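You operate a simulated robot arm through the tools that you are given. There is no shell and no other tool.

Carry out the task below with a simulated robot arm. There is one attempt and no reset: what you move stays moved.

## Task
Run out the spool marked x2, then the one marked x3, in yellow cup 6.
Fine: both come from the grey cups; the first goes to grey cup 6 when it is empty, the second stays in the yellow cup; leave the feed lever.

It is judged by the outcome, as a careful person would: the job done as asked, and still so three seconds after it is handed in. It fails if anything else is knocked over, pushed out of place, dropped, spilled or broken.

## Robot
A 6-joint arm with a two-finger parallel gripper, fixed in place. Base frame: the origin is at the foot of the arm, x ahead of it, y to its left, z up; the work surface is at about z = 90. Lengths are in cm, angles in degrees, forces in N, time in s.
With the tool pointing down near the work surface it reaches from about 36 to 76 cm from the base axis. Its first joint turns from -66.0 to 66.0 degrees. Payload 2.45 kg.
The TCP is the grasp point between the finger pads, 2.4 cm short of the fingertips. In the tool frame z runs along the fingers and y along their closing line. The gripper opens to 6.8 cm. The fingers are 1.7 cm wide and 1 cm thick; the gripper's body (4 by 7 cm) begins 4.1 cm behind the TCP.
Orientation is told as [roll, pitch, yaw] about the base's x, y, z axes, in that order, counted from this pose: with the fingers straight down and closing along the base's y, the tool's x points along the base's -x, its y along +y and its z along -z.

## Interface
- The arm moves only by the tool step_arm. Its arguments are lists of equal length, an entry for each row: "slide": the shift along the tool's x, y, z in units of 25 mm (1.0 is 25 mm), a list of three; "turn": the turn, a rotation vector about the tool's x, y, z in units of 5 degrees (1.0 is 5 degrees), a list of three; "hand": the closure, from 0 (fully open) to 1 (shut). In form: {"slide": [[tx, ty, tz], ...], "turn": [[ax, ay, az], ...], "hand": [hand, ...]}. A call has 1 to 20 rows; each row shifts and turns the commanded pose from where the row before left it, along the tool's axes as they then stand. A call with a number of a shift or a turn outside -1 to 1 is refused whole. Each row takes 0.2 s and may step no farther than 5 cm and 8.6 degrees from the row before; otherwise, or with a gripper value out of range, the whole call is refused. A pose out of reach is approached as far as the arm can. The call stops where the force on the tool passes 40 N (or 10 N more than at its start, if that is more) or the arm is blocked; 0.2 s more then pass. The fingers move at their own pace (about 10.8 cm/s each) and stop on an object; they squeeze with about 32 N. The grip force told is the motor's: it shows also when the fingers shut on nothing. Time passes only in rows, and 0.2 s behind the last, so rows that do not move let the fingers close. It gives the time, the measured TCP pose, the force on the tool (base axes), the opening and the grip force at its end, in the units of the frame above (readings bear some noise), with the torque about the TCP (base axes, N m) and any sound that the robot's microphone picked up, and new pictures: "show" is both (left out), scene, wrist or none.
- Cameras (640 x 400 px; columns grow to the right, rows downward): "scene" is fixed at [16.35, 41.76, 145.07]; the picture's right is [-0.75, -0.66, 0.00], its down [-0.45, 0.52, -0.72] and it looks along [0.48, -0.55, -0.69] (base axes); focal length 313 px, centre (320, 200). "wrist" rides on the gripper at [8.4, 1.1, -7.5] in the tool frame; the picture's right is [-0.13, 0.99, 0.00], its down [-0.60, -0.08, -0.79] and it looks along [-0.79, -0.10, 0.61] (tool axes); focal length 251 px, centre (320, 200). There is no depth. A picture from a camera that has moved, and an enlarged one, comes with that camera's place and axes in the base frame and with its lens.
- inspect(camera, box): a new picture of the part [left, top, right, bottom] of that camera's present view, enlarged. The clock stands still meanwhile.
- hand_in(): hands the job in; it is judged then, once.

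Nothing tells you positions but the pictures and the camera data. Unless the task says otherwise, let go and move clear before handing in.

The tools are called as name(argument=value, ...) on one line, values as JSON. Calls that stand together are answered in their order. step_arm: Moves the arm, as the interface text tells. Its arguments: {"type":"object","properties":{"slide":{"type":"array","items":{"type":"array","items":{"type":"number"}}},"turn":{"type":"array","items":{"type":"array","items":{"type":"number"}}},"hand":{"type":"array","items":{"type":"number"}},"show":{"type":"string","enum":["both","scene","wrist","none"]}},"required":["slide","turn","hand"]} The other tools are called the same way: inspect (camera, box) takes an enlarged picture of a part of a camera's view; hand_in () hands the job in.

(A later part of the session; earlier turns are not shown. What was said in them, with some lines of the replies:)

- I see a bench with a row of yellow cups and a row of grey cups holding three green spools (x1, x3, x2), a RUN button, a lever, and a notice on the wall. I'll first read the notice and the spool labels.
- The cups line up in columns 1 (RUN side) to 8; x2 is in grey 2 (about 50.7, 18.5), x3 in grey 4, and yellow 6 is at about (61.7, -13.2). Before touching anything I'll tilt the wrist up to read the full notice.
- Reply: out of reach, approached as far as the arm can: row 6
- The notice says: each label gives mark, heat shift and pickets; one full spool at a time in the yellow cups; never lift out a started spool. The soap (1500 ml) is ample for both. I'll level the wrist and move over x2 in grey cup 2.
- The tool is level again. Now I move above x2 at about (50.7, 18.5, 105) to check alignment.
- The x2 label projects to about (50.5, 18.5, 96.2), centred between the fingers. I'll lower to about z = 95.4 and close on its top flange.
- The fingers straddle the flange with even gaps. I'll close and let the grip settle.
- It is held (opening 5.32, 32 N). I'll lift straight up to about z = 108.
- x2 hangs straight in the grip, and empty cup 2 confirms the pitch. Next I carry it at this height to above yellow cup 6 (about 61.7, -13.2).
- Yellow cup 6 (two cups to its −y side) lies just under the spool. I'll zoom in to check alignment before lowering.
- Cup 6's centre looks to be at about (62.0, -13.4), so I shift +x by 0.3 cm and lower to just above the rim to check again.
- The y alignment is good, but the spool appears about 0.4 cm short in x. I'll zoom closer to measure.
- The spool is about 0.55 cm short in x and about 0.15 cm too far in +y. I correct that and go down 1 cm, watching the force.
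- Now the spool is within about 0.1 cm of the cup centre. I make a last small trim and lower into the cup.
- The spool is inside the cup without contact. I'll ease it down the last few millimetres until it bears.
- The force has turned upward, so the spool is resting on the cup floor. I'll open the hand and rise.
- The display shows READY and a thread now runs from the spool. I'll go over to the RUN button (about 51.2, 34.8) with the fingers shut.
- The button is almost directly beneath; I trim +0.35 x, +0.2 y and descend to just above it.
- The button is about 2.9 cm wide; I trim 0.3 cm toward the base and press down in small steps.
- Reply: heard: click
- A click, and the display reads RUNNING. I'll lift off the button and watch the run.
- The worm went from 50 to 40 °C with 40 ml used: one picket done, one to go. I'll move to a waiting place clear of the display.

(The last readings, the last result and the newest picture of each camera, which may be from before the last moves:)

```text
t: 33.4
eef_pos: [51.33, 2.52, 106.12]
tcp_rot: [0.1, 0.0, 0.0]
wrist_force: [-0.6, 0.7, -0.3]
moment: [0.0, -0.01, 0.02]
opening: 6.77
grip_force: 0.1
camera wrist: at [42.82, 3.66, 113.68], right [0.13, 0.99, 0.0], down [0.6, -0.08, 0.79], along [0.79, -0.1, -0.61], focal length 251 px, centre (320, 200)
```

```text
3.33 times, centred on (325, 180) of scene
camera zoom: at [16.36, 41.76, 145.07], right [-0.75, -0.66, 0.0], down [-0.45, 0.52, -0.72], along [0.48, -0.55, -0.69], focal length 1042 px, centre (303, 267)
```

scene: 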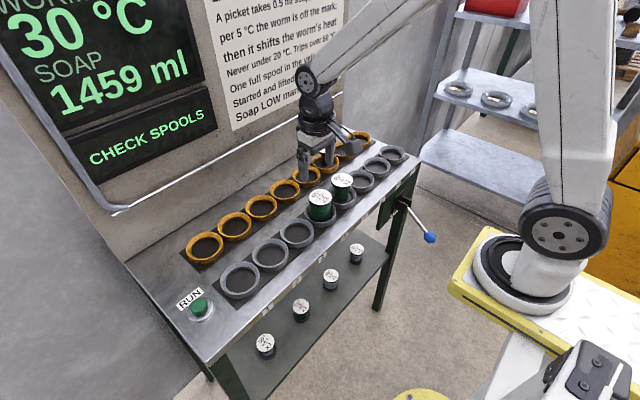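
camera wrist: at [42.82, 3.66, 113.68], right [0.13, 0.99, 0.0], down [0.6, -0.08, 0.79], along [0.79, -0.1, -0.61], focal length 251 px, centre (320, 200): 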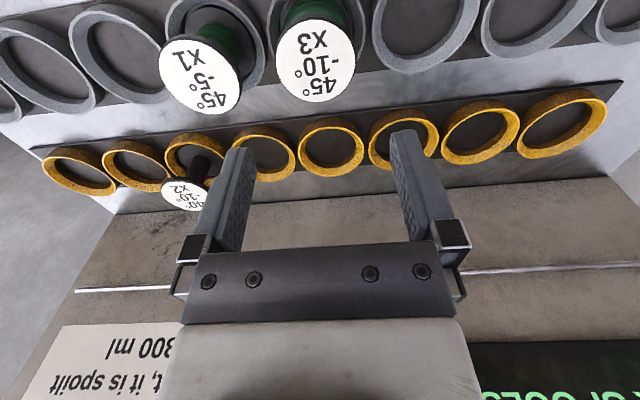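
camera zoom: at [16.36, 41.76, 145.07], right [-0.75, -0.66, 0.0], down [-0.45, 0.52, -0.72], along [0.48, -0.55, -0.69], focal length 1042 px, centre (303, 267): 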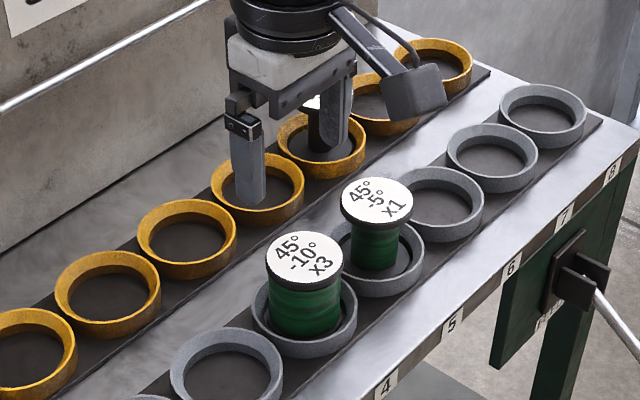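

x2 is run out (30 °C, 1459 ml, bare core). Now I go back over yellow cup 6 to collect the empty spool.

step_arm(slide=[[-0.566, -0.798, 0], [-0.566, -0.798, 0], [-0.566, -0.798, 0], [-0.566, -0.798, 0], [-0.566, -0.798, 0], [-0.566, -0.798, 0], [-0.566, -0.798, 0], [-0.54, -0.798, 0], [0, 0, 0.4], [0, 0, 0]], turn=[[0, 0, 0], [0, 0, 0], [0, 0, 0], [0, 0, 0], [0, 0, 0], [0, 0, 0], [0, 0, 0], [0, 0, 0], [0, 0, 0], [0, 0, 0]], hand=[0, 0, 0, 0, 0, 0, 0, 0, 0, 0])

```text
t: 35.6
eef_pos: [62.48, -13.38, 105.27]
tcp_rot: [-0.1, 0.0, -0.1]
wrist_force: [0.7, 0.3, 0.1]
moment: [-0.02, 0.03, -0.01]
opening: 6.78
grip_force: 0.0
camera wrist: at [54.01, -12.4, 112.8], right [0.13, 0.99, 0.0], down [0.6, -0.08, 0.79], along [0.79, -0.1, -0.61], focal length 251 px, centre (320, 200)
```

scene: 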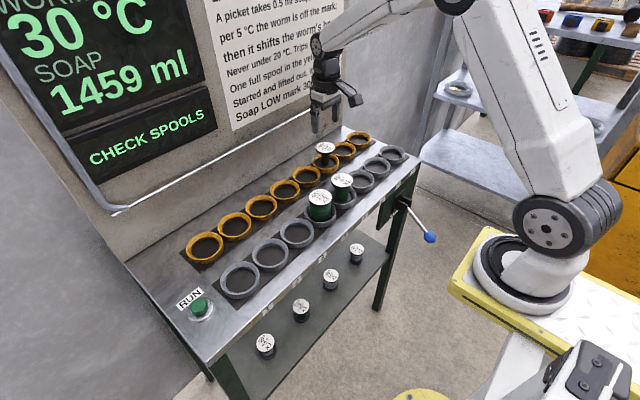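
wrist: 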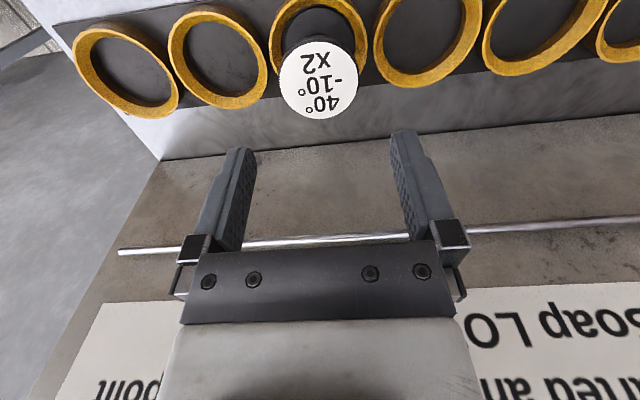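

Centred over the empty x2. I lower to its flange and close.

step_arm(slide=[[-0.04, 0, 0.75], [0, 0, 0.75], [0, 0, 0.75], [0, 0, 0.75], [0, 0, 0.6], [0, 0, 0.25], [0, 0, 0], [0, 0, 0], [0, 0, 0], [0, 0, 0]], turn=[[0, 0, 0], [0, 0, 0], [0, 0, 0], [0, 0, 0], [0, 0, 0], [0, 0, 0], [0, 0, 0], [0, 0, 0], [0, 0, 0], [0, 0, 0]], hand=[0, 0, 0, 0, 0, 0, 0, 1, 1, 1])

```text
t: 37.8
eef_pos: [62.52, -13.23, 95.71]
tcp_rot: [0.0, 0.0, 0.0]
wrist_force: [0.5, 0.8, 0.1]
moment: [0.08, -0.06, 0.02]
opening: 5.34
grip_force: 32.3
camera wrist: at [54.16, -12.29, 103.14], right [0.13, 0.99, 0.0], down [0.6, -0.08, 0.79], along [0.79, -0.1, -0.61], focal length 251 px, centre (320, 200)
```

scene: 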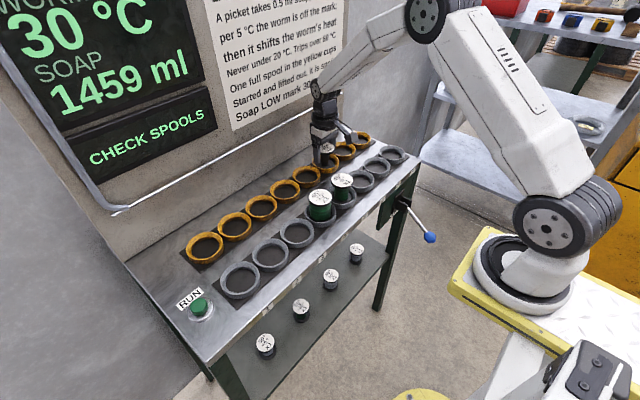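
wrist: 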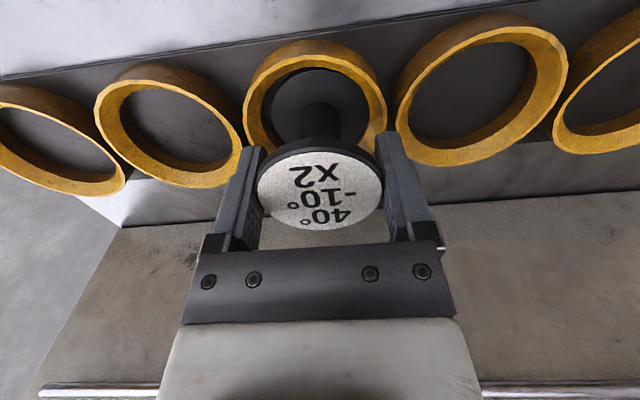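

Gripped the empty spool. I'll lift it out and carry it straight back toward the base to above grey cup 6 (about 50.7, -13.3).

step_arm(slide=[[0, 0, -0.3], [0, 0, -0.6], [0, 0, -0.8], [0, 0, -0.8], [0, 0, -0.8], [0.4, 0, -0.4], [0.8, 0, 0], [0.8, 0, 0], [0.8, 0, 0], [0.8, 0, 0], [0.8, 0, 0], [0.33, 0, 0], [0, 0, 0], [0, 0, 0]], turn=[[0, 0, 0], [0, 0, 0], [0, 0, 0], [0, 0, 0], [0, 0, 0], [0, 0, 0], [0, 0, 0], [0, 0, 0], [0, 0, 0], [0, 0, 0], [0, 0, 0], [0, 0, 0], [0, 0, 0], [0, 0, 0]], hand=[1, 1, 1, 1, 1, 1, 1, 1, 1, 1, 1, 1, 1, 1])

inspect(camera="wrist", box=[220, 0, 420, 125])

inspect(camera="scene", box=[310, 110, 410, 210])

```text
t: 40.8
eef_pos: [50.69, -13.19, 104.68]
tcp_rot: [0.0, 0.0, 0.1]
wrist_force: [0.8, 0.3, -2.4]
moment: [-0.02, -0.03, 0.02]
opening: 5.32
grip_force: 31.9
camera wrist: at [42.18, -12.24, 112.22], right [0.13, 0.99, 0.0], down [0.6, -0.08, 0.79], along [0.79, -0.1, -0.61], focal length 251 px, centre (320, 200)
```

scene: 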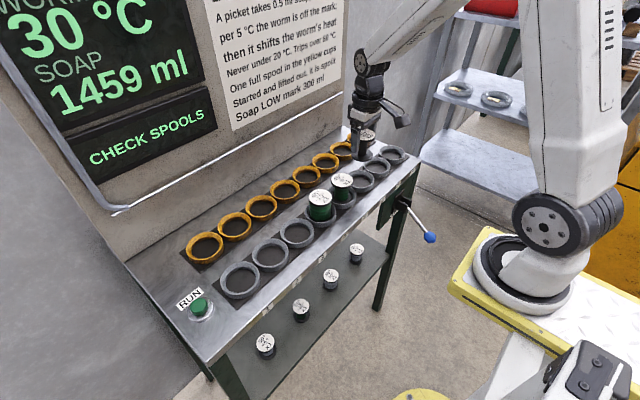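
wrist: 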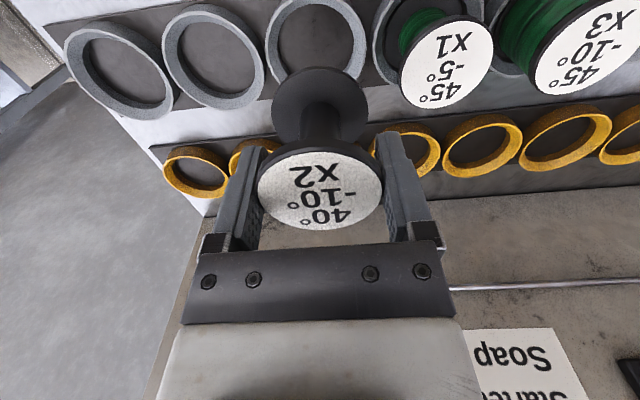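

```text
3.20 times, centred on (320, 62) of wrist
camera zoom: at [42.18, -12.24, 112.22], right [0.13, 0.99, 0.0], down [0.6, -0.08, 0.79], along [0.79, -0.1, -0.61], focal length 805 px, centre (320, 640)
```

zoom: 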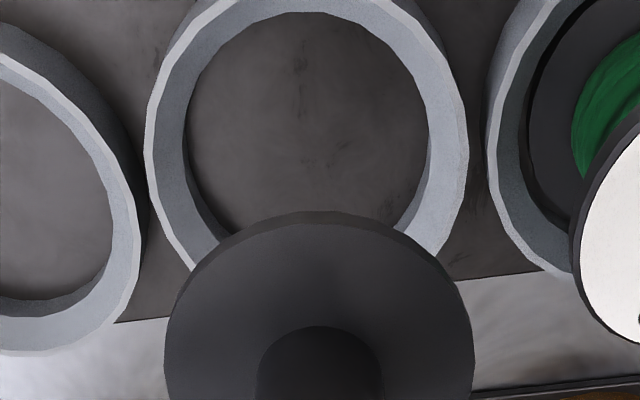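

```text
4.00 times, centred on (360, 160) of scene
camera zoom: at [16.36, 41.76, 145.07], right [-0.75, -0.66, 0.0], down [-0.45, 0.52, -0.72], along [0.48, -0.55, -0.69], focal length 1251 px, centre (160, 360)
```

zoom: 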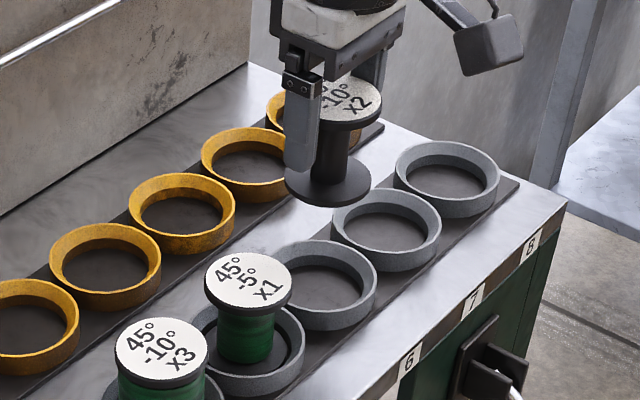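

It is over grey cup 6 (next past x1, label 6). The spool is about 0.27 cm too far in +y and 0.2 in +x; I trim and descend to just above the rim.

step_arm(slide=[[0.06, -0.11, 0], [0, 0, 0.6], [0, 0, 0.7], [0, 0, 0.7], [0, 0, 0.6], [0, 0, 0]], turn=[[0, 0, 0], [0, 0, 0], [0, 0, 0], [0, 0, 0], [0, 0, 0], [0, 0, 0]], hand=[1, 1, 1, 1, 1, 1], show="none")

inspect(camera="scene", box=[330, 150, 390, 195])

inspect(camera="wrist", box=[240, 10, 400, 160])

```text
t: 42.2
eef_pos: [50.56, -13.56, 98.44]
tcp_rot: [0.0, 0.0, 0.0]
wrist_force: [-0.5, 0.0, -2.6]
moment: [0.01, 0.01, 0.03]
opening: 5.32
grip_force: 31.6
```

```text
8.89 times, centred on (360, 172) of scene
camera zoom: at [16.36, 41.76, 145.07], right [-0.75, -0.66, 0.0], down [-0.45, 0.52, -0.72], along [0.48, -0.55, -0.69], focal length 2780 px, centre (-36, 444)
```

zoom: 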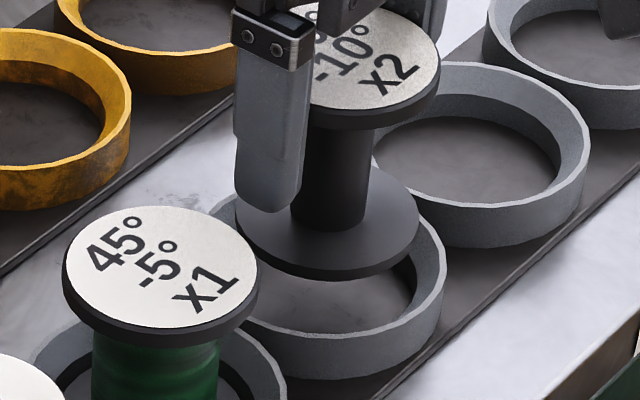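

```text
2.67 times, centred on (320, 85) of wrist
camera zoom: at [42.06, -12.57, 105.84], right [0.13, 0.99, 0.0], down [0.6, -0.08, 0.79], along [0.79, -0.1, -0.61], focal length 670 px, centre (320, 507)
```

zoom: 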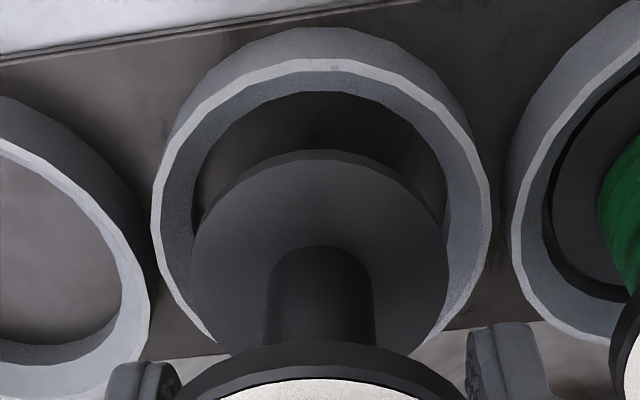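

Nearly perfect; I trim +0.07 x and lower into the cup.

step_arm(slide=[[-0.03, 0, 0], [0, 0, 0.35], [0, 0, 0.35], [0, 0, 0.25], [0, 0, 0.1], [0, 0, 0]], turn=[[0, 0, 0], [0, 0, 0], [0, 0, 0], [0, 0, 0], [0, 0, 0], [0, 0, 0]], hand=[1, 1, 1, 1, 1, 1], show="wrist")

inspect(camera="scene", box=[330, 150, 390, 195])

```text
t: 43.6
eef_pos: [50.59, -13.45, 95.74]
tcp_rot: [0.0, 0.0, 0.0]
wrist_force: [0.8, -0.5, -1.9]
moment: [-0.02, 0.02, 0.01]
opening: 5.33
grip_force: 32.9
camera wrist: at [42.18, -12.51, 103.26], right [0.13, 0.99, 0.0], down [0.6, -0.08, 0.79], along [0.79, -0.1, -0.61], focal length 251 px, centre (320, 200)
```

wrist: 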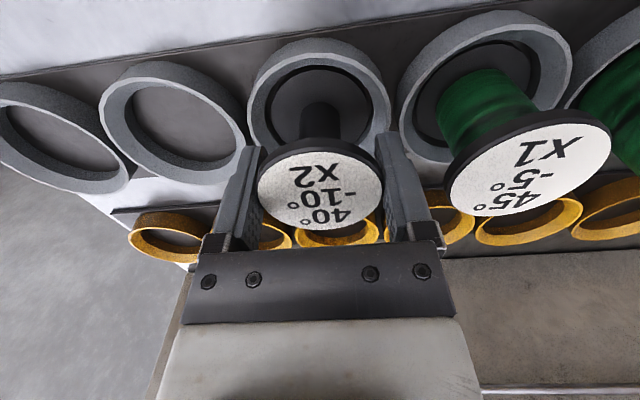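

```text
8.89 times, centred on (360, 172) of scene
camera zoom: at [16.36, 41.76, 145.07], right [-0.75, -0.66, 0.0], down [-0.45, 0.52, -0.72], along [0.48, -0.55, -0.69], focal length 2780 px, centre (-36, 444)
```

zoom: 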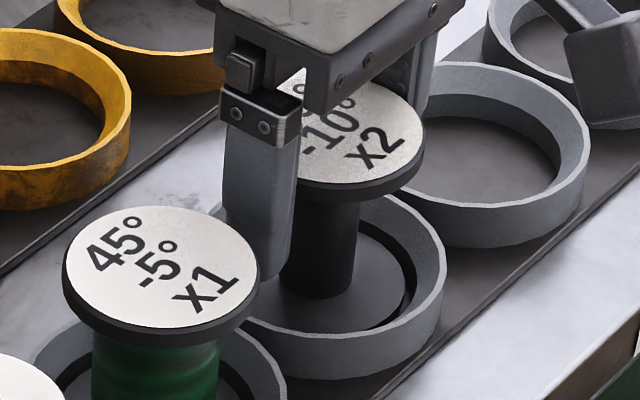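

The empty spool is in grey cup 6. I ease it down until it bears.

step_arm(slide=[[0, 0, 0.07], [0, 0, 0]], turn=[[0, 0, 0], [0, 0, 0]], hand=[1, 1], show="none")

```text
t: 44.2
eef_pos: [50.67, -13.44, 95.65]
tcp_rot: [0.0, 0.1, 0.0]
wrist_force: [-3.7, 2.6, 12.3]
moment: [0.2, 0.29, 0.07]
opening: 5.34
grip_force: 32.3
```

It is seated (12 N). I release, rise and move over x3 in grey cup 4.

step_arm(slide=[[0, 0, -0.05], [0, 0, 0], [0, 0, 0], [0, 0, -0.3], [0, 0, -0.8], [0, 0, -0.8], [0, 0, -0.8], [0, 0, -0.8], [0, 0.8, -0.3], [0, 0.8, 0], [0, 0.8, 0], [0, 0.8, 0], [0, 0.8, 0], [0, 0.8, 0], [0, 0.8, 0], [0, 0.8, 0], [0, 0, 0]], turn=[[0, 0, 0], [0, 0, 0], [0, 0, 0], [0, 0, 0], [0, 0, 0], [0, 0, 0], [0, 0, 0], [0, 0, 0], [0, 0, 0], [0, 0, 0], [0, 0, 0], [0, 0, 0], [0, 0, 0], [0, 0, 0], [0, 0, 0], [0, 0, 0], [0, 0, 0]], hand=[0, 0, 0, 0, 0, 0, 0, 0, 0, 0, 0, 0, 0, 0, 0, 0, 0])

inspect(camera="scene", box=[290, 120, 410, 220])

```text
t: 47.8
eef_pos: [50.66, 2.61, 105.33]
tcp_rot: [0.0, 0.1, 0.0]
wrist_force: [-0.3, -0.8, -0.2]
moment: [-0.03, -0.01, 0.01]
opening: 6.8
grip_force: 0.0
camera wrist: at [42.28, 3.53, 112.76], right [0.13, 0.99, 0.0], down [0.6, -0.08, 0.79], along [0.79, -0.1, -0.61], focal length 251 px, centre (320, 200)
```

scene: 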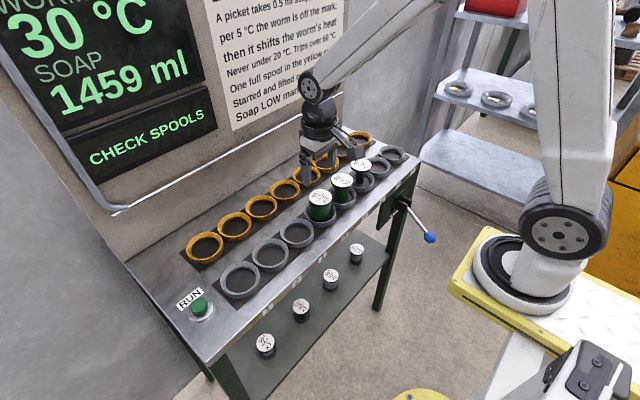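
wrist: 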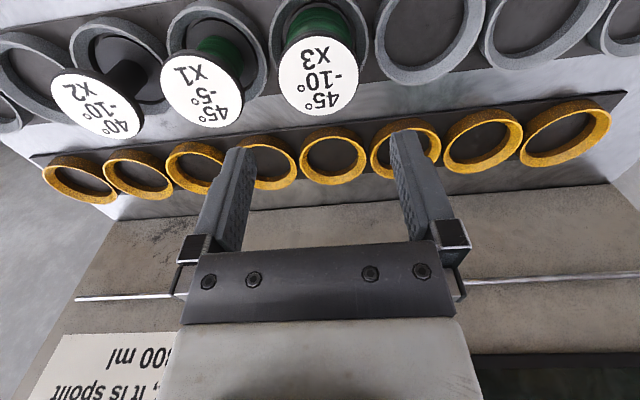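

```text
4.00 times, centred on (350, 170) of scene
camera zoom: at [16.35, 41.76, 145.07], right [-0.75, -0.66, 0.0], down [-0.45, 0.52, -0.72], along [0.48, -0.55, -0.69], focal length 1251 px, centre (200, 320)
```

zoom: 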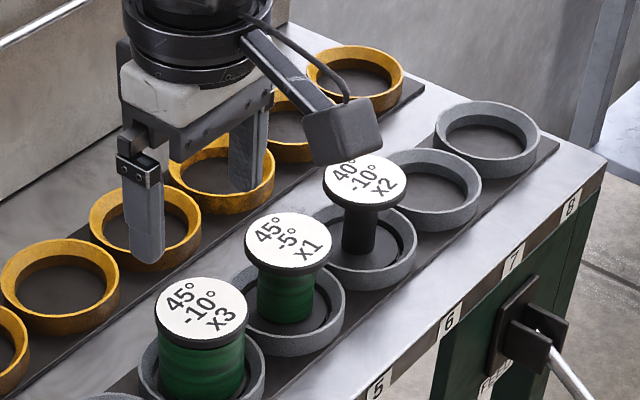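

x2 sits upright in grey 6. x3 lies about 0.2 cm to −y of the gripper centre; I trim and lower to grip.

step_arm(slide=[[0, -0.07, 0.75], [0, 0, 0.75], [0, 0, 0.75], [0, 0, 0.75], [0, 0, 0.6], [0, 0, 0.3], [0, 0, 0]], turn=[[0, 0, 0], [0, 0, 0], [0, 0, 0], [0, 0, 0], [0, 0, 0], [0, 0, 0], [0, 0, 0]], hand=[0, 0, 0, 0, 0, 0, 0], show="wrist")

```text
t: 49.4
eef_pos: [50.59, 2.38, 95.36]
tcp_rot: [0.0, 0.0, 0.0]
wrist_force: [0.5, -0.2, -0.6]
moment: [0.0, 0.0, 0.0]
opening: 6.8
grip_force: 0.0
camera wrist: at [42.13, 3.28, 102.9], right [0.13, 0.99, 0.0], down [0.6, -0.08, 0.79], along [0.79, -0.1, -0.61], focal length 251 px, centre (320, 200)
```

wrist: 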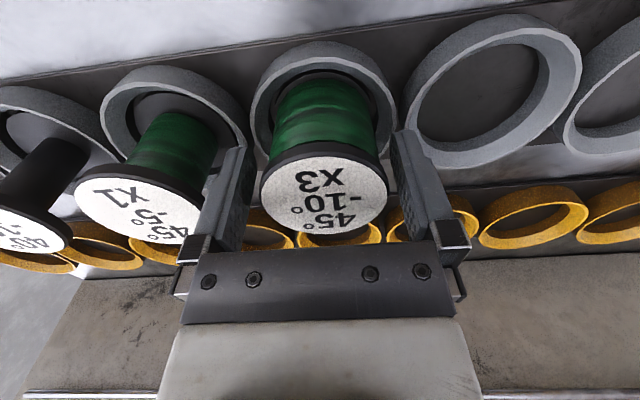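

The flange is slightly to +y now (0.17 cm). I correct, then close.

step_arm(slide=[[0, 0.07, -0.06], [0, 0, 0], [0, 0, 0], [0, 0, 0], [0, 0, 0]], turn=[[0, 0, 0], [0, 0, 0], [0, 0, 0], [0, 0, 0], [0, 0, 0]], hand=[0, 0, 1, 1, 1], show="wrist")

```text
t: 50.6
eef_pos: [50.62, 2.55, 95.53]
tcp_rot: [0.0, 0.1, -0.1]
wrist_force: [0.1, 1.3, -0.7]
moment: [0.0, 0.02, 0.03]
opening: 5.31
grip_force: 32.1
camera wrist: at [42.13, 3.46, 103.05], right [0.13, 0.99, 0.0], down [0.6, -0.08, 0.79], along [0.79, -0.1, -0.61], focal length 251 px, centre (320, 200)
```

wrist: 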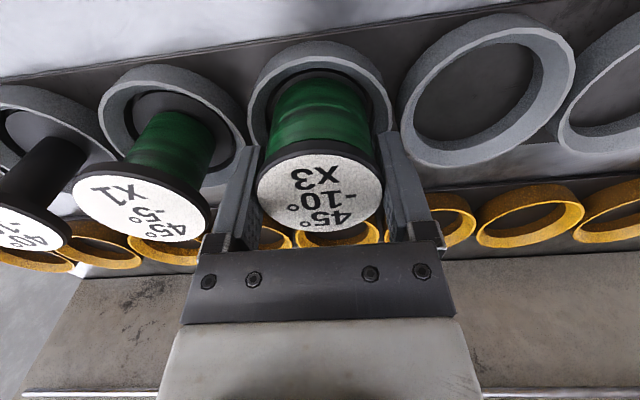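

x3 is held. I lift it to about z = 107 and carry it over to yellow cup 6 (62.6, -13.4).

step_arm(slide=[[0, 0, -0.3], [0, 0, -0.6], [0, 0, -0.8], [0, 0, -0.8], [0, 0, -0.8], [0, 0, -0.8], [0, 0, -0.5], [-0.6, -0.7975, 0], [-0.6, -0.7975, 0], [-0.6, -0.7975, 0], [-0.6, -0.7975, 0], [-0.6, -0.7975, 0], [-0.6, -0.7975, 0], [-0.6, -0.7975, 0], [-0.6, -0.7975, 0], [0, 0, 0], [0, 0, 0]], turn=[[0, 0, 0], [0, 0, 0], [0, 0, 0], [0, 0, 0], [0, 0, 0], [0, 0, 0], [0, 0, 0], [0, 0, 0], [0, 0, 0], [0, 0, 0], [0, 0, 0], [0, 0, 0], [0, 0, 0], [0, 0, 0], [0, 0, 0], [0, 0, 0], [0, 0, 0]], hand=[1, 1, 1, 1, 1, 1, 1, 1, 1, 1, 1, 1, 1, 1, 1, 1, 1])

```text
t: 54.2
eef_pos: [62.58, -13.41, 107.13]
tcp_rot: [0.1, 0.0, 0.0]
wrist_force: [-0.1, 0.7, -2.2]
moment: [-0.01, 0.0, 0.01]
opening: 5.32
grip_force: 32.0
camera wrist: at [54.22, -12.45, 114.55], right [0.13, 0.99, 0.0], down [0.6, -0.08, 0.79], along [0.79, -0.1, -0.61], focal length 251 px, centre (320, 200)
```

scene: 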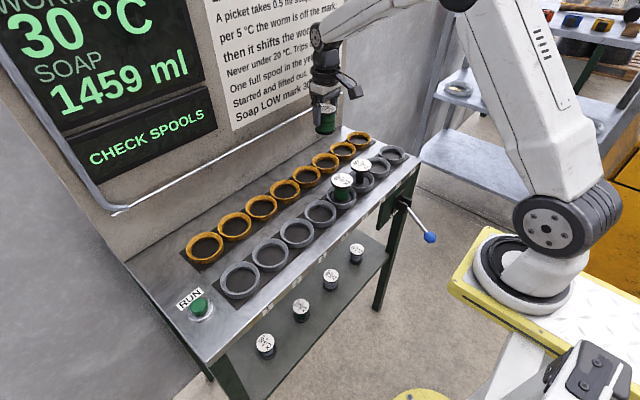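
wrist: 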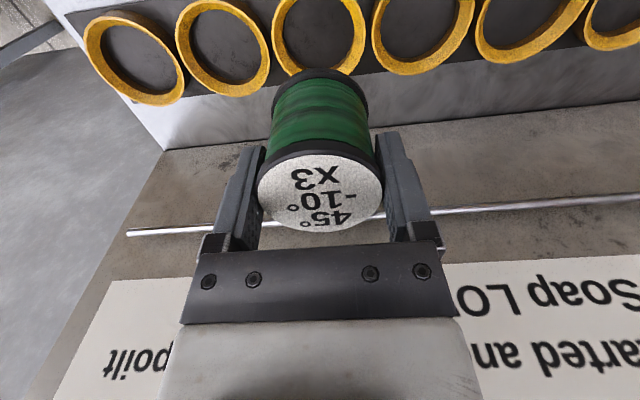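

Above yellow cup 6. I descend to just over the rim and check.

step_arm(slide=[[0, 0, 0.7], [0, 0, 0.7], [0, 0, 0.7], [0, 0, 0.7], [0, 0, 0.5], [0, 0, 0.3], [0, 0, 0]], turn=[[0, 0, 0], [0, 0, 0], [0, 0, 0], [0, 0, 0], [0, 0, 0], [0, 0, 0], [0, 0, 0]], hand=[1, 1, 1, 1, 1, 1, 1], show="none")

inspect(camera="scene", box=[310, 135, 370, 180])

inspect(camera="wrist", box=[240, 10, 400, 160])

```text
t: 55.8
eef_pos: [62.75, -13.44, 98.0]
tcp_rot: [-0.1, 0.0, 0.0]
wrist_force: [1.1, 0.6, -1.6]
moment: [-0.01, 0.0, 0.03]
opening: 5.35
grip_force: 32.1
```

```text
8.89 times, centred on (340, 158) of scene
camera zoom: at [16.36, 41.76, 145.07], right [-0.75, -0.66, 0.0], down [-0.45, 0.52, -0.72], along [0.48, -0.55, -0.69], focal length 2780 px, centre (142, 578)
```

zoom: 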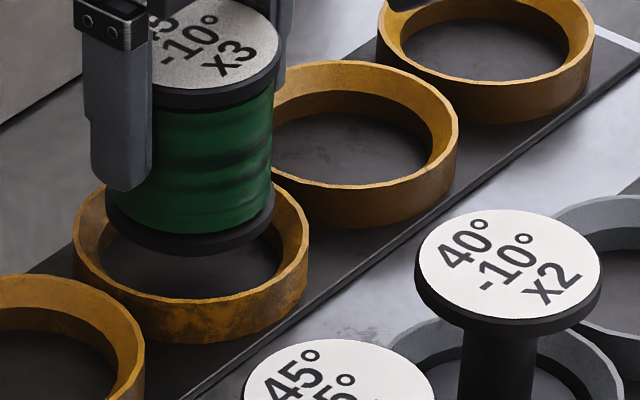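

```text
2.67 times, centred on (320, 85) of wrist
camera zoom: at [54.15, -12.53, 105.46], right [0.13, 0.99, 0.0], down [0.6, -0.08, 0.79], along [0.79, -0.1, -0.61], focal length 670 px, centre (320, 507)
```

zoom: 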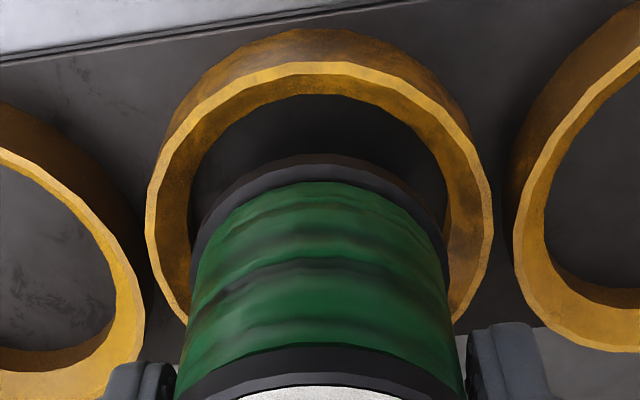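

Well aligned. Lowering into the cup.

step_arm(slide=[[0, 0, 0.3], [0, 0, 0.3], [0, 0, 0.3], [0, 0, 0.04], [0, 0, 0]], turn=[[0, 0, 0], [0, 0, 0], [0, 0, 0], [0, 0, 0], [0, 0, 0]], hand=[1, 1, 1, 1, 1], show="none")

inspect(camera="scene", box=[310, 135, 370, 180])

```text
t: 57.0
eef_pos: [62.74, -13.47, 95.74]
tcp_rot: [0.0, 0.0, -0.1]
wrist_force: [-0.2, -0.3, -2.7]
moment: [0.01, -0.04, -0.01]
opening: 5.3
grip_force: 32.3
```

```text
8.89 times, centred on (340, 158) of scene
camera zoom: at [16.36, 41.76, 145.07], right [-0.75, -0.66, 0.0], down [-0.45, 0.52, -0.72], along [0.48, -0.55, -0.69], focal length 2780 px, centre (142, 578)
```

zoom: 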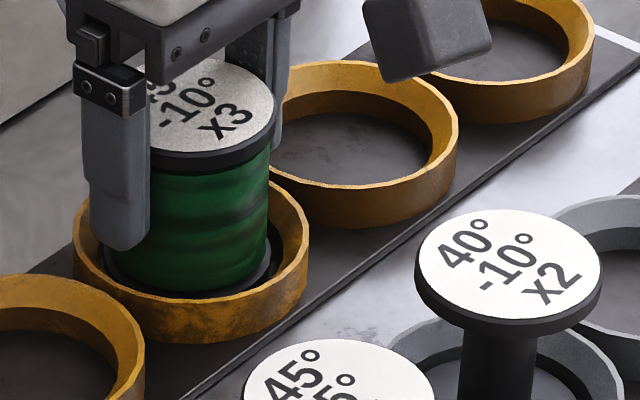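

step_arm(slide=[[0, 0, 0.07], [0, 0, 0]], turn=[[0, 0, 0], [0, 0, 0]], hand=[1, 1], show="none")

```text
t: 57.6
eef_pos: [62.77, -13.41, 95.55]
tcp_rot: [0.0, -0.1, 0.0]
wrist_force: [-2.0, 0.4, 1.6]
moment: [0.02, 0.15, 0.01]
opening: 5.35
grip_force: 31.9
```

The spool has touched down (force turned upward). I release and rise.

step_arm(slide=[[0, 0, 0.02], [0, 0, 0], [0, 0, 0], [0, 0, 0], [0, 0, -0.3], [0, 0, -0.8], [0, 0, -0.8], [0, 0, -0.8], [0, 0, -0.8], [0, 0, -0.8], [0, 0, -0.7], [0, 0, 0]], turn=[[0, 0, 0], [0, 0, 0], [0, 0, 0], [0, 0, 0], [0, 0, 0], [0, 0, 0], [0, 0, 0], [0, 0, 0], [0, 0, 0], [0, 0, 0], [0, 0, 0], [0, 0, 0]], hand=[1, 0, 0, 0, 0, 0, 0, 0, 0, 0, 0, 0])

```text
t: 60.2
eef_pos: [62.69, -13.46, 107.94]
tcp_rot: [-0.1, -0.1, 0.0]
wrist_force: [-0.3, -1.0, -0.4]
moment: [0.01, -0.02, 0.0]
opening: 6.81
grip_force: 0.0
camera wrist: at [54.2, -12.43, 115.44], right [0.13, 0.99, 0.0], down [0.6, -0.08, 0.79], along [0.79, -0.1, -0.61], focal length 251 px, centre (320, 200)
```

scene: 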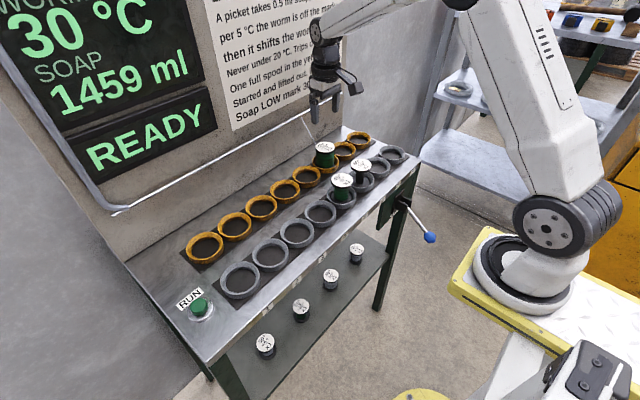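
wrist: 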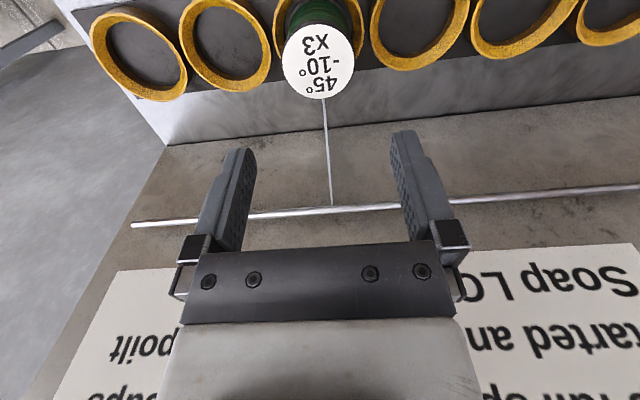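

READY shows again. Back to the RUN button with shut fingers.

step_arm(slide=[[0.229, 0.969, 0], [0.229, 0.969, 0], [0.229, 0.969, 0], [0.229, 0.969, 0], [0.229, 0.969, 0], [0.229, 0.969, 0], [0.229, 0.969, 0], [0.229, 0.969, 0], [0.229, 0.969, 0], [0.229, 0.969, 0], [0.229, 0.969, 0], [0.229, 0.969, 0], [0.229, 0.969, 0], [0.229, 0.969, 0], [0.229, 0.969, 0], [0.229, 0.969, 0], [0.229, 0.969, 0], [0.229, 0.969, 0], [0.229, 0.969, 0], [0.229, 0.969, 0]], turn=[[0, 0, 0], [0, 0, 0], [0, 0, 0], [0, 0, 0], [0, 0, 0], [0, 0, 0], [0, 0, 0], [0, 0, 0], [0, 0, 0], [0, 0, 0], [0, 0, 0], [0, 0, 0], [0, 0, 0], [0, 0, 0], [0, 0, 0], [0, 0, 0], [0, 0, 0], [0, 0, 0], [0, 0, 0], [0, 0, 0]], hand=[0, 0, 0, 0, 0.5, 1, 1, 1, 1, 1, 1, 1, 1, 1, 1, 1, 1, 1, 1, 1], show="wrist")

```text
t: 64.4
eef_pos: [51.28, 34.89, 107.99]
tcp_rot: [0.0, -0.1, 0.1]
wrist_force: [0.2, 0.3, -0.5]
moment: [0.0, -0.02, 0.01]
opening: 0.0
grip_force: 23.8
camera wrist: at [42.78, 35.81, 115.47], right [0.13, 0.99, 0.0], down [0.6, -0.08, 0.79], along [0.79, -0.1, -0.61], focal length 251 px, centre (320, 200)
```

wrist: 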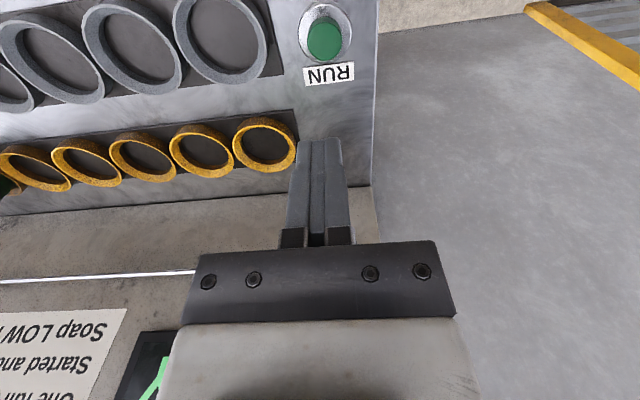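

Over the button. I descend to just above it and then press gently.

step_arm(slide=[[0, 0.06, 0.7], [0, 0, 0.8], [0, 0, 0.8], [0, 0, 0.8], [0, 0, 0.8], [0, 0, 0.8], [0, 0, 0.4], [0, 0, 0.15], [0, 0, 0.1], [0, 0, 0.08], [0, 0, 0]], turn=[[0, 0, 0], [0, 0, 0], [0, 0, 0], [0, 0, 0], [0, 0, 0], [0, 0, 0], [0, 0, 0], [0, 0, 0], [0, 0, 0], [0, 0, 0], [0, 0, 0]], hand=[1, 1, 1, 1, 1, 1, 1, 1, 1, 1, 1], show="scene")

```text
t: 66.8
eef_pos: [51.14, 35.07, 94.35]
tcp_rot: [0.1, 0.1, 0.0]
wrist_force: [-1.5, -0.8, 2.7]
moment: [0.0, 0.0, 0.02]
opening: 0.0
grip_force: 24.3
heard: click
```

scene: 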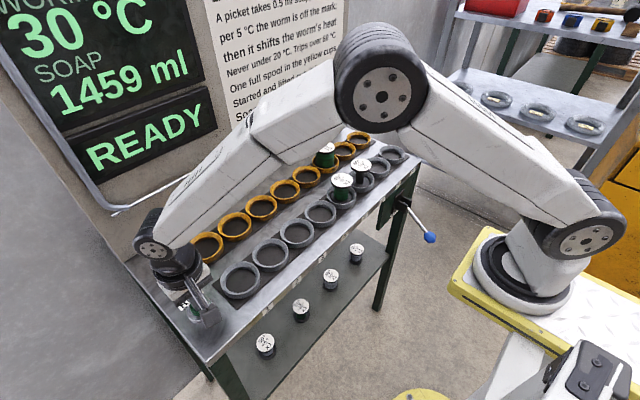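

A click was heard, but the display still shows READY — perhaps not updated yet. I lift off and look.

step_arm(slide=[[0, 0, -0.3], [0, 0, -0.3]], turn=[[0, 0, 0], [0, 0, 0]], hand=[1, 1], show="scene")

```text
t: 67.4
eef_pos: [51.06, 34.97, 95.94]
tcp_rot: [-0.1, 0.0, 0.1]
wrist_force: [-0.3, -0.1, 0.5]
moment: [0.01, 0.0, 0.01]
opening: 0.0
grip_force: 23.5
```

scene: 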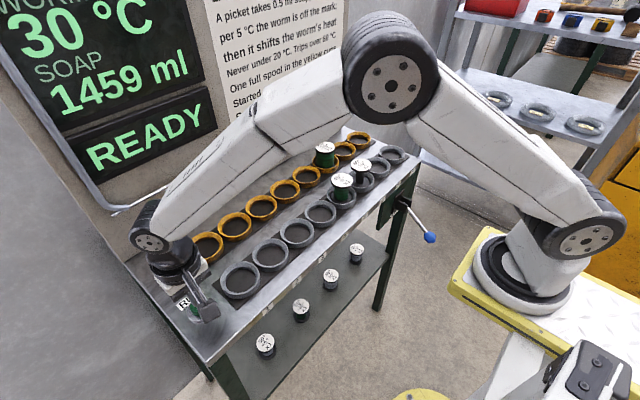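

Still READY. I'll wait a second to see whether it starts before pressing again.

step_arm(slide=[[0, 0, 0], [0, 0, 0], [0, 0, 0], [0, 0, 0], [0, 0, 0]], turn=[[0, 0, 0], [0, 0, 0], [0, 0, 0], [0, 0, 0], [0, 0, 0]], hand=[1, 1, 1, 1, 1], show="scene")

inspect(camera="scene", box=[290, 110, 410, 220])

```text
t: 68.6
eef_pos: [51.03, 35.06, 95.93]
tcp_rot: [0.0, 0.0, 0.0]
wrist_force: [-0.1, 0.2, -0.2]
moment: [-0.01, -0.02, -0.01]
opening: 0.0
grip_force: 23.4
```

scene: 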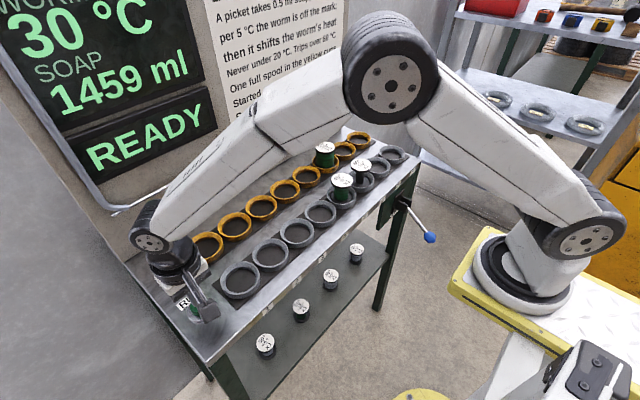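

```text
3.64 times, centred on (350, 165) of scene
camera zoom: at [16.35, 41.76, 145.07], right [-0.75, -0.66, 0.0], down [-0.45, 0.52, -0.72], along [0.48, -0.55, -0.69], focal length 1137 px, centre (211, 327)
```

zoom: 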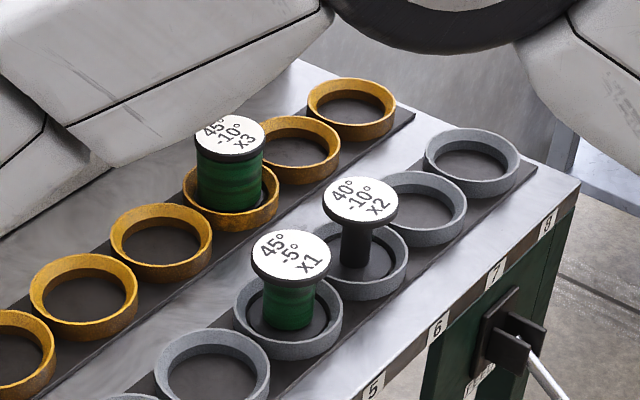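

The machine did not start. I'll press again, slightly deeper and held a little longer.

step_arm(slide=[[0.0, 0, 0.3], [0, 0, 0.25], [0, 0, 0.1], [0, 0, 0.05], [0, 0, 0]], turn=[[0, 0, 0], [0, 0, 0], [0, 0, 0], [0, 0, 0], [0, 0, 0]], hand=[1, 1, 1, 1, 1], show="scene")

```text
t: 69.8
eef_pos: [51.27, 35.08, 94.22]
tcp_rot: [0.0, 0.0, 0.0]
wrist_force: [-1.6, 0.5, 4.0]
moment: [0.0, 0.06, -0.01]
opening: 0.0
grip_force: 23.4
heard: click
```

scene: 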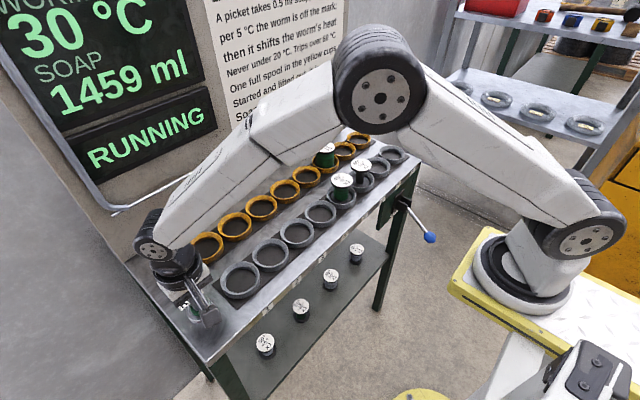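

RUNNING now. I lift off and move to a waiting place where the display is visible.

step_arm(slide=[[0, 0, -0.3], [0, 0, -0.5], [0, 0, -0.8], [0, 0, -0.8], [0, 0, -0.8], [0, 0, -0.8], [0, 0, -0.8], [0, -0.9, -0.2], [0, -0.9, 0], [0, -0.9, 0], [0, -0.9, 0], [0, -0.9, 0], [0, -0.9, 0], [0, -0.9, 0], [0, -0.9, 0], [0, -0.9, 0], [0, 0, 0]], turn=[[0, 0, 0], [0, 0, 0], [0, 0, 0], [0, 0, 0], [0, 0, 0], [0, 0, 0], [0, 0, 0], [0, 0, 0], [0, 0, 0], [0, 0, 0], [0, 0, 0], [0, 0, 0], [0, 0, 0], [0, 0, 0], [0, 0, 0], [0, 0, 0], [0, 0, 0]], hand=[1, 1, 1, 1, 1, 1, 1, 1, 1, 1, 1, 1, 1, 1, 1, 1, 1], show="scene")

```text
t: 73.4
eef_pos: [51.29, 14.82, 106.67]
tcp_rot: [-0.1, -0.1, 0.0]
wrist_force: [0.7, 0.6, -0.4]
moment: [0.0, 0.0, 0.0]
opening: 0.0
grip_force: 23.2
```

scene: 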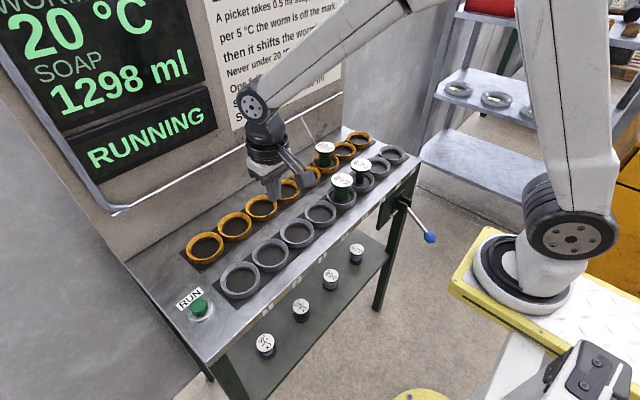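

The worm is at its 20 °C floor and soap is at 1298 ml after two pickets; one more remains. I wait.

step_arm(slide=[[0, 0, 0], [0, 0, 0], [0, 0, 0], [0, 0, 0], [0, 0, 0], [0, 0, 0], [0, 0, 0], [0, 0, 0], [0, 0, 0], [0, 0, 0]], turn=[[0, 0, 0], [0, 0, 0], [0, 0, 0], [0, 0, 0], [0, 0, 0], [0, 0, 0], [0, 0, 0], [0, 0, 0], [0, 0, 0], [0, 0, 0]], hand=[1, 1, 1, 1, 1, 1, 1, 1, 1, 1], show="scene")

inspect(camera="scene", box=[280, 110, 430, 260])

```text
t: 75.6
eef_pos: [51.19, 14.8, 106.67]
tcp_rot: [0.1, 0.0, 0.0]
wrist_force: [0.0, 0.9, 0.3]
moment: [-0.02, 0.0, 0.02]
opening: 0.0
grip_force: 23.7
```

scene: 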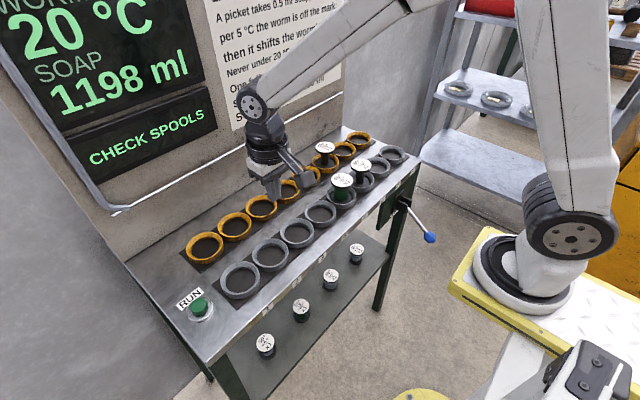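

```text
2.67 times, centred on (355, 185) of scene
camera zoom: at [16.35, 41.76, 145.07], right [-0.75, -0.66, 0.0], down [-0.45, 0.52, -0.72], along [0.48, -0.55, -0.69], focal length 834 px, centre (227, 240)
```

zoom: 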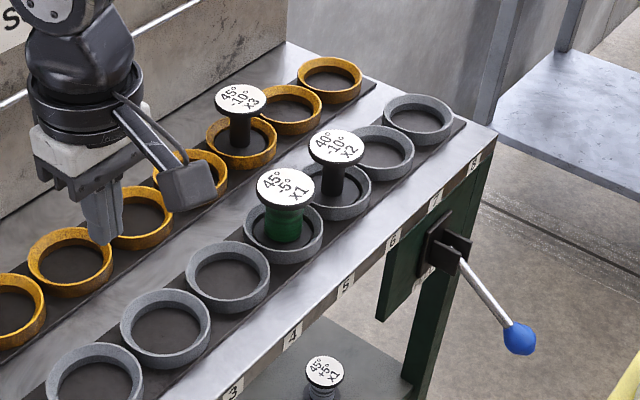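

x3 is run out and stands bare in yellow cup 6. The empty x2 stands in grey cup 6, x1 and the lever are untouched, and the arm is clear, so I hand in.

hand_in()

```text
The job is handed in.
```

Both spools are run out: x2 first, then x3, each in yellow cup 6.

- **x2:** it came from grey cup 2, ran out (50 °C to 30 °C), and now stands empty in grey cup 6.
- **x3:** it came from grey cup 4, ran out (30 °C to the 20 °C minimum), and stays empty in yellow cup 6.
- **RUN button:** the first press for x3 clicked but did not start the machine, so I pressed it again and it ran normally.
- **Soap:** the display now shows 1198 ml, down from 1500 ml and well above the LOW mark of 300 ml.

I left the feed lever, spool x1 and the spools on the lower shelf alone. Nothing was knocked over or dropped, and I moved the gripper clear before handing in.
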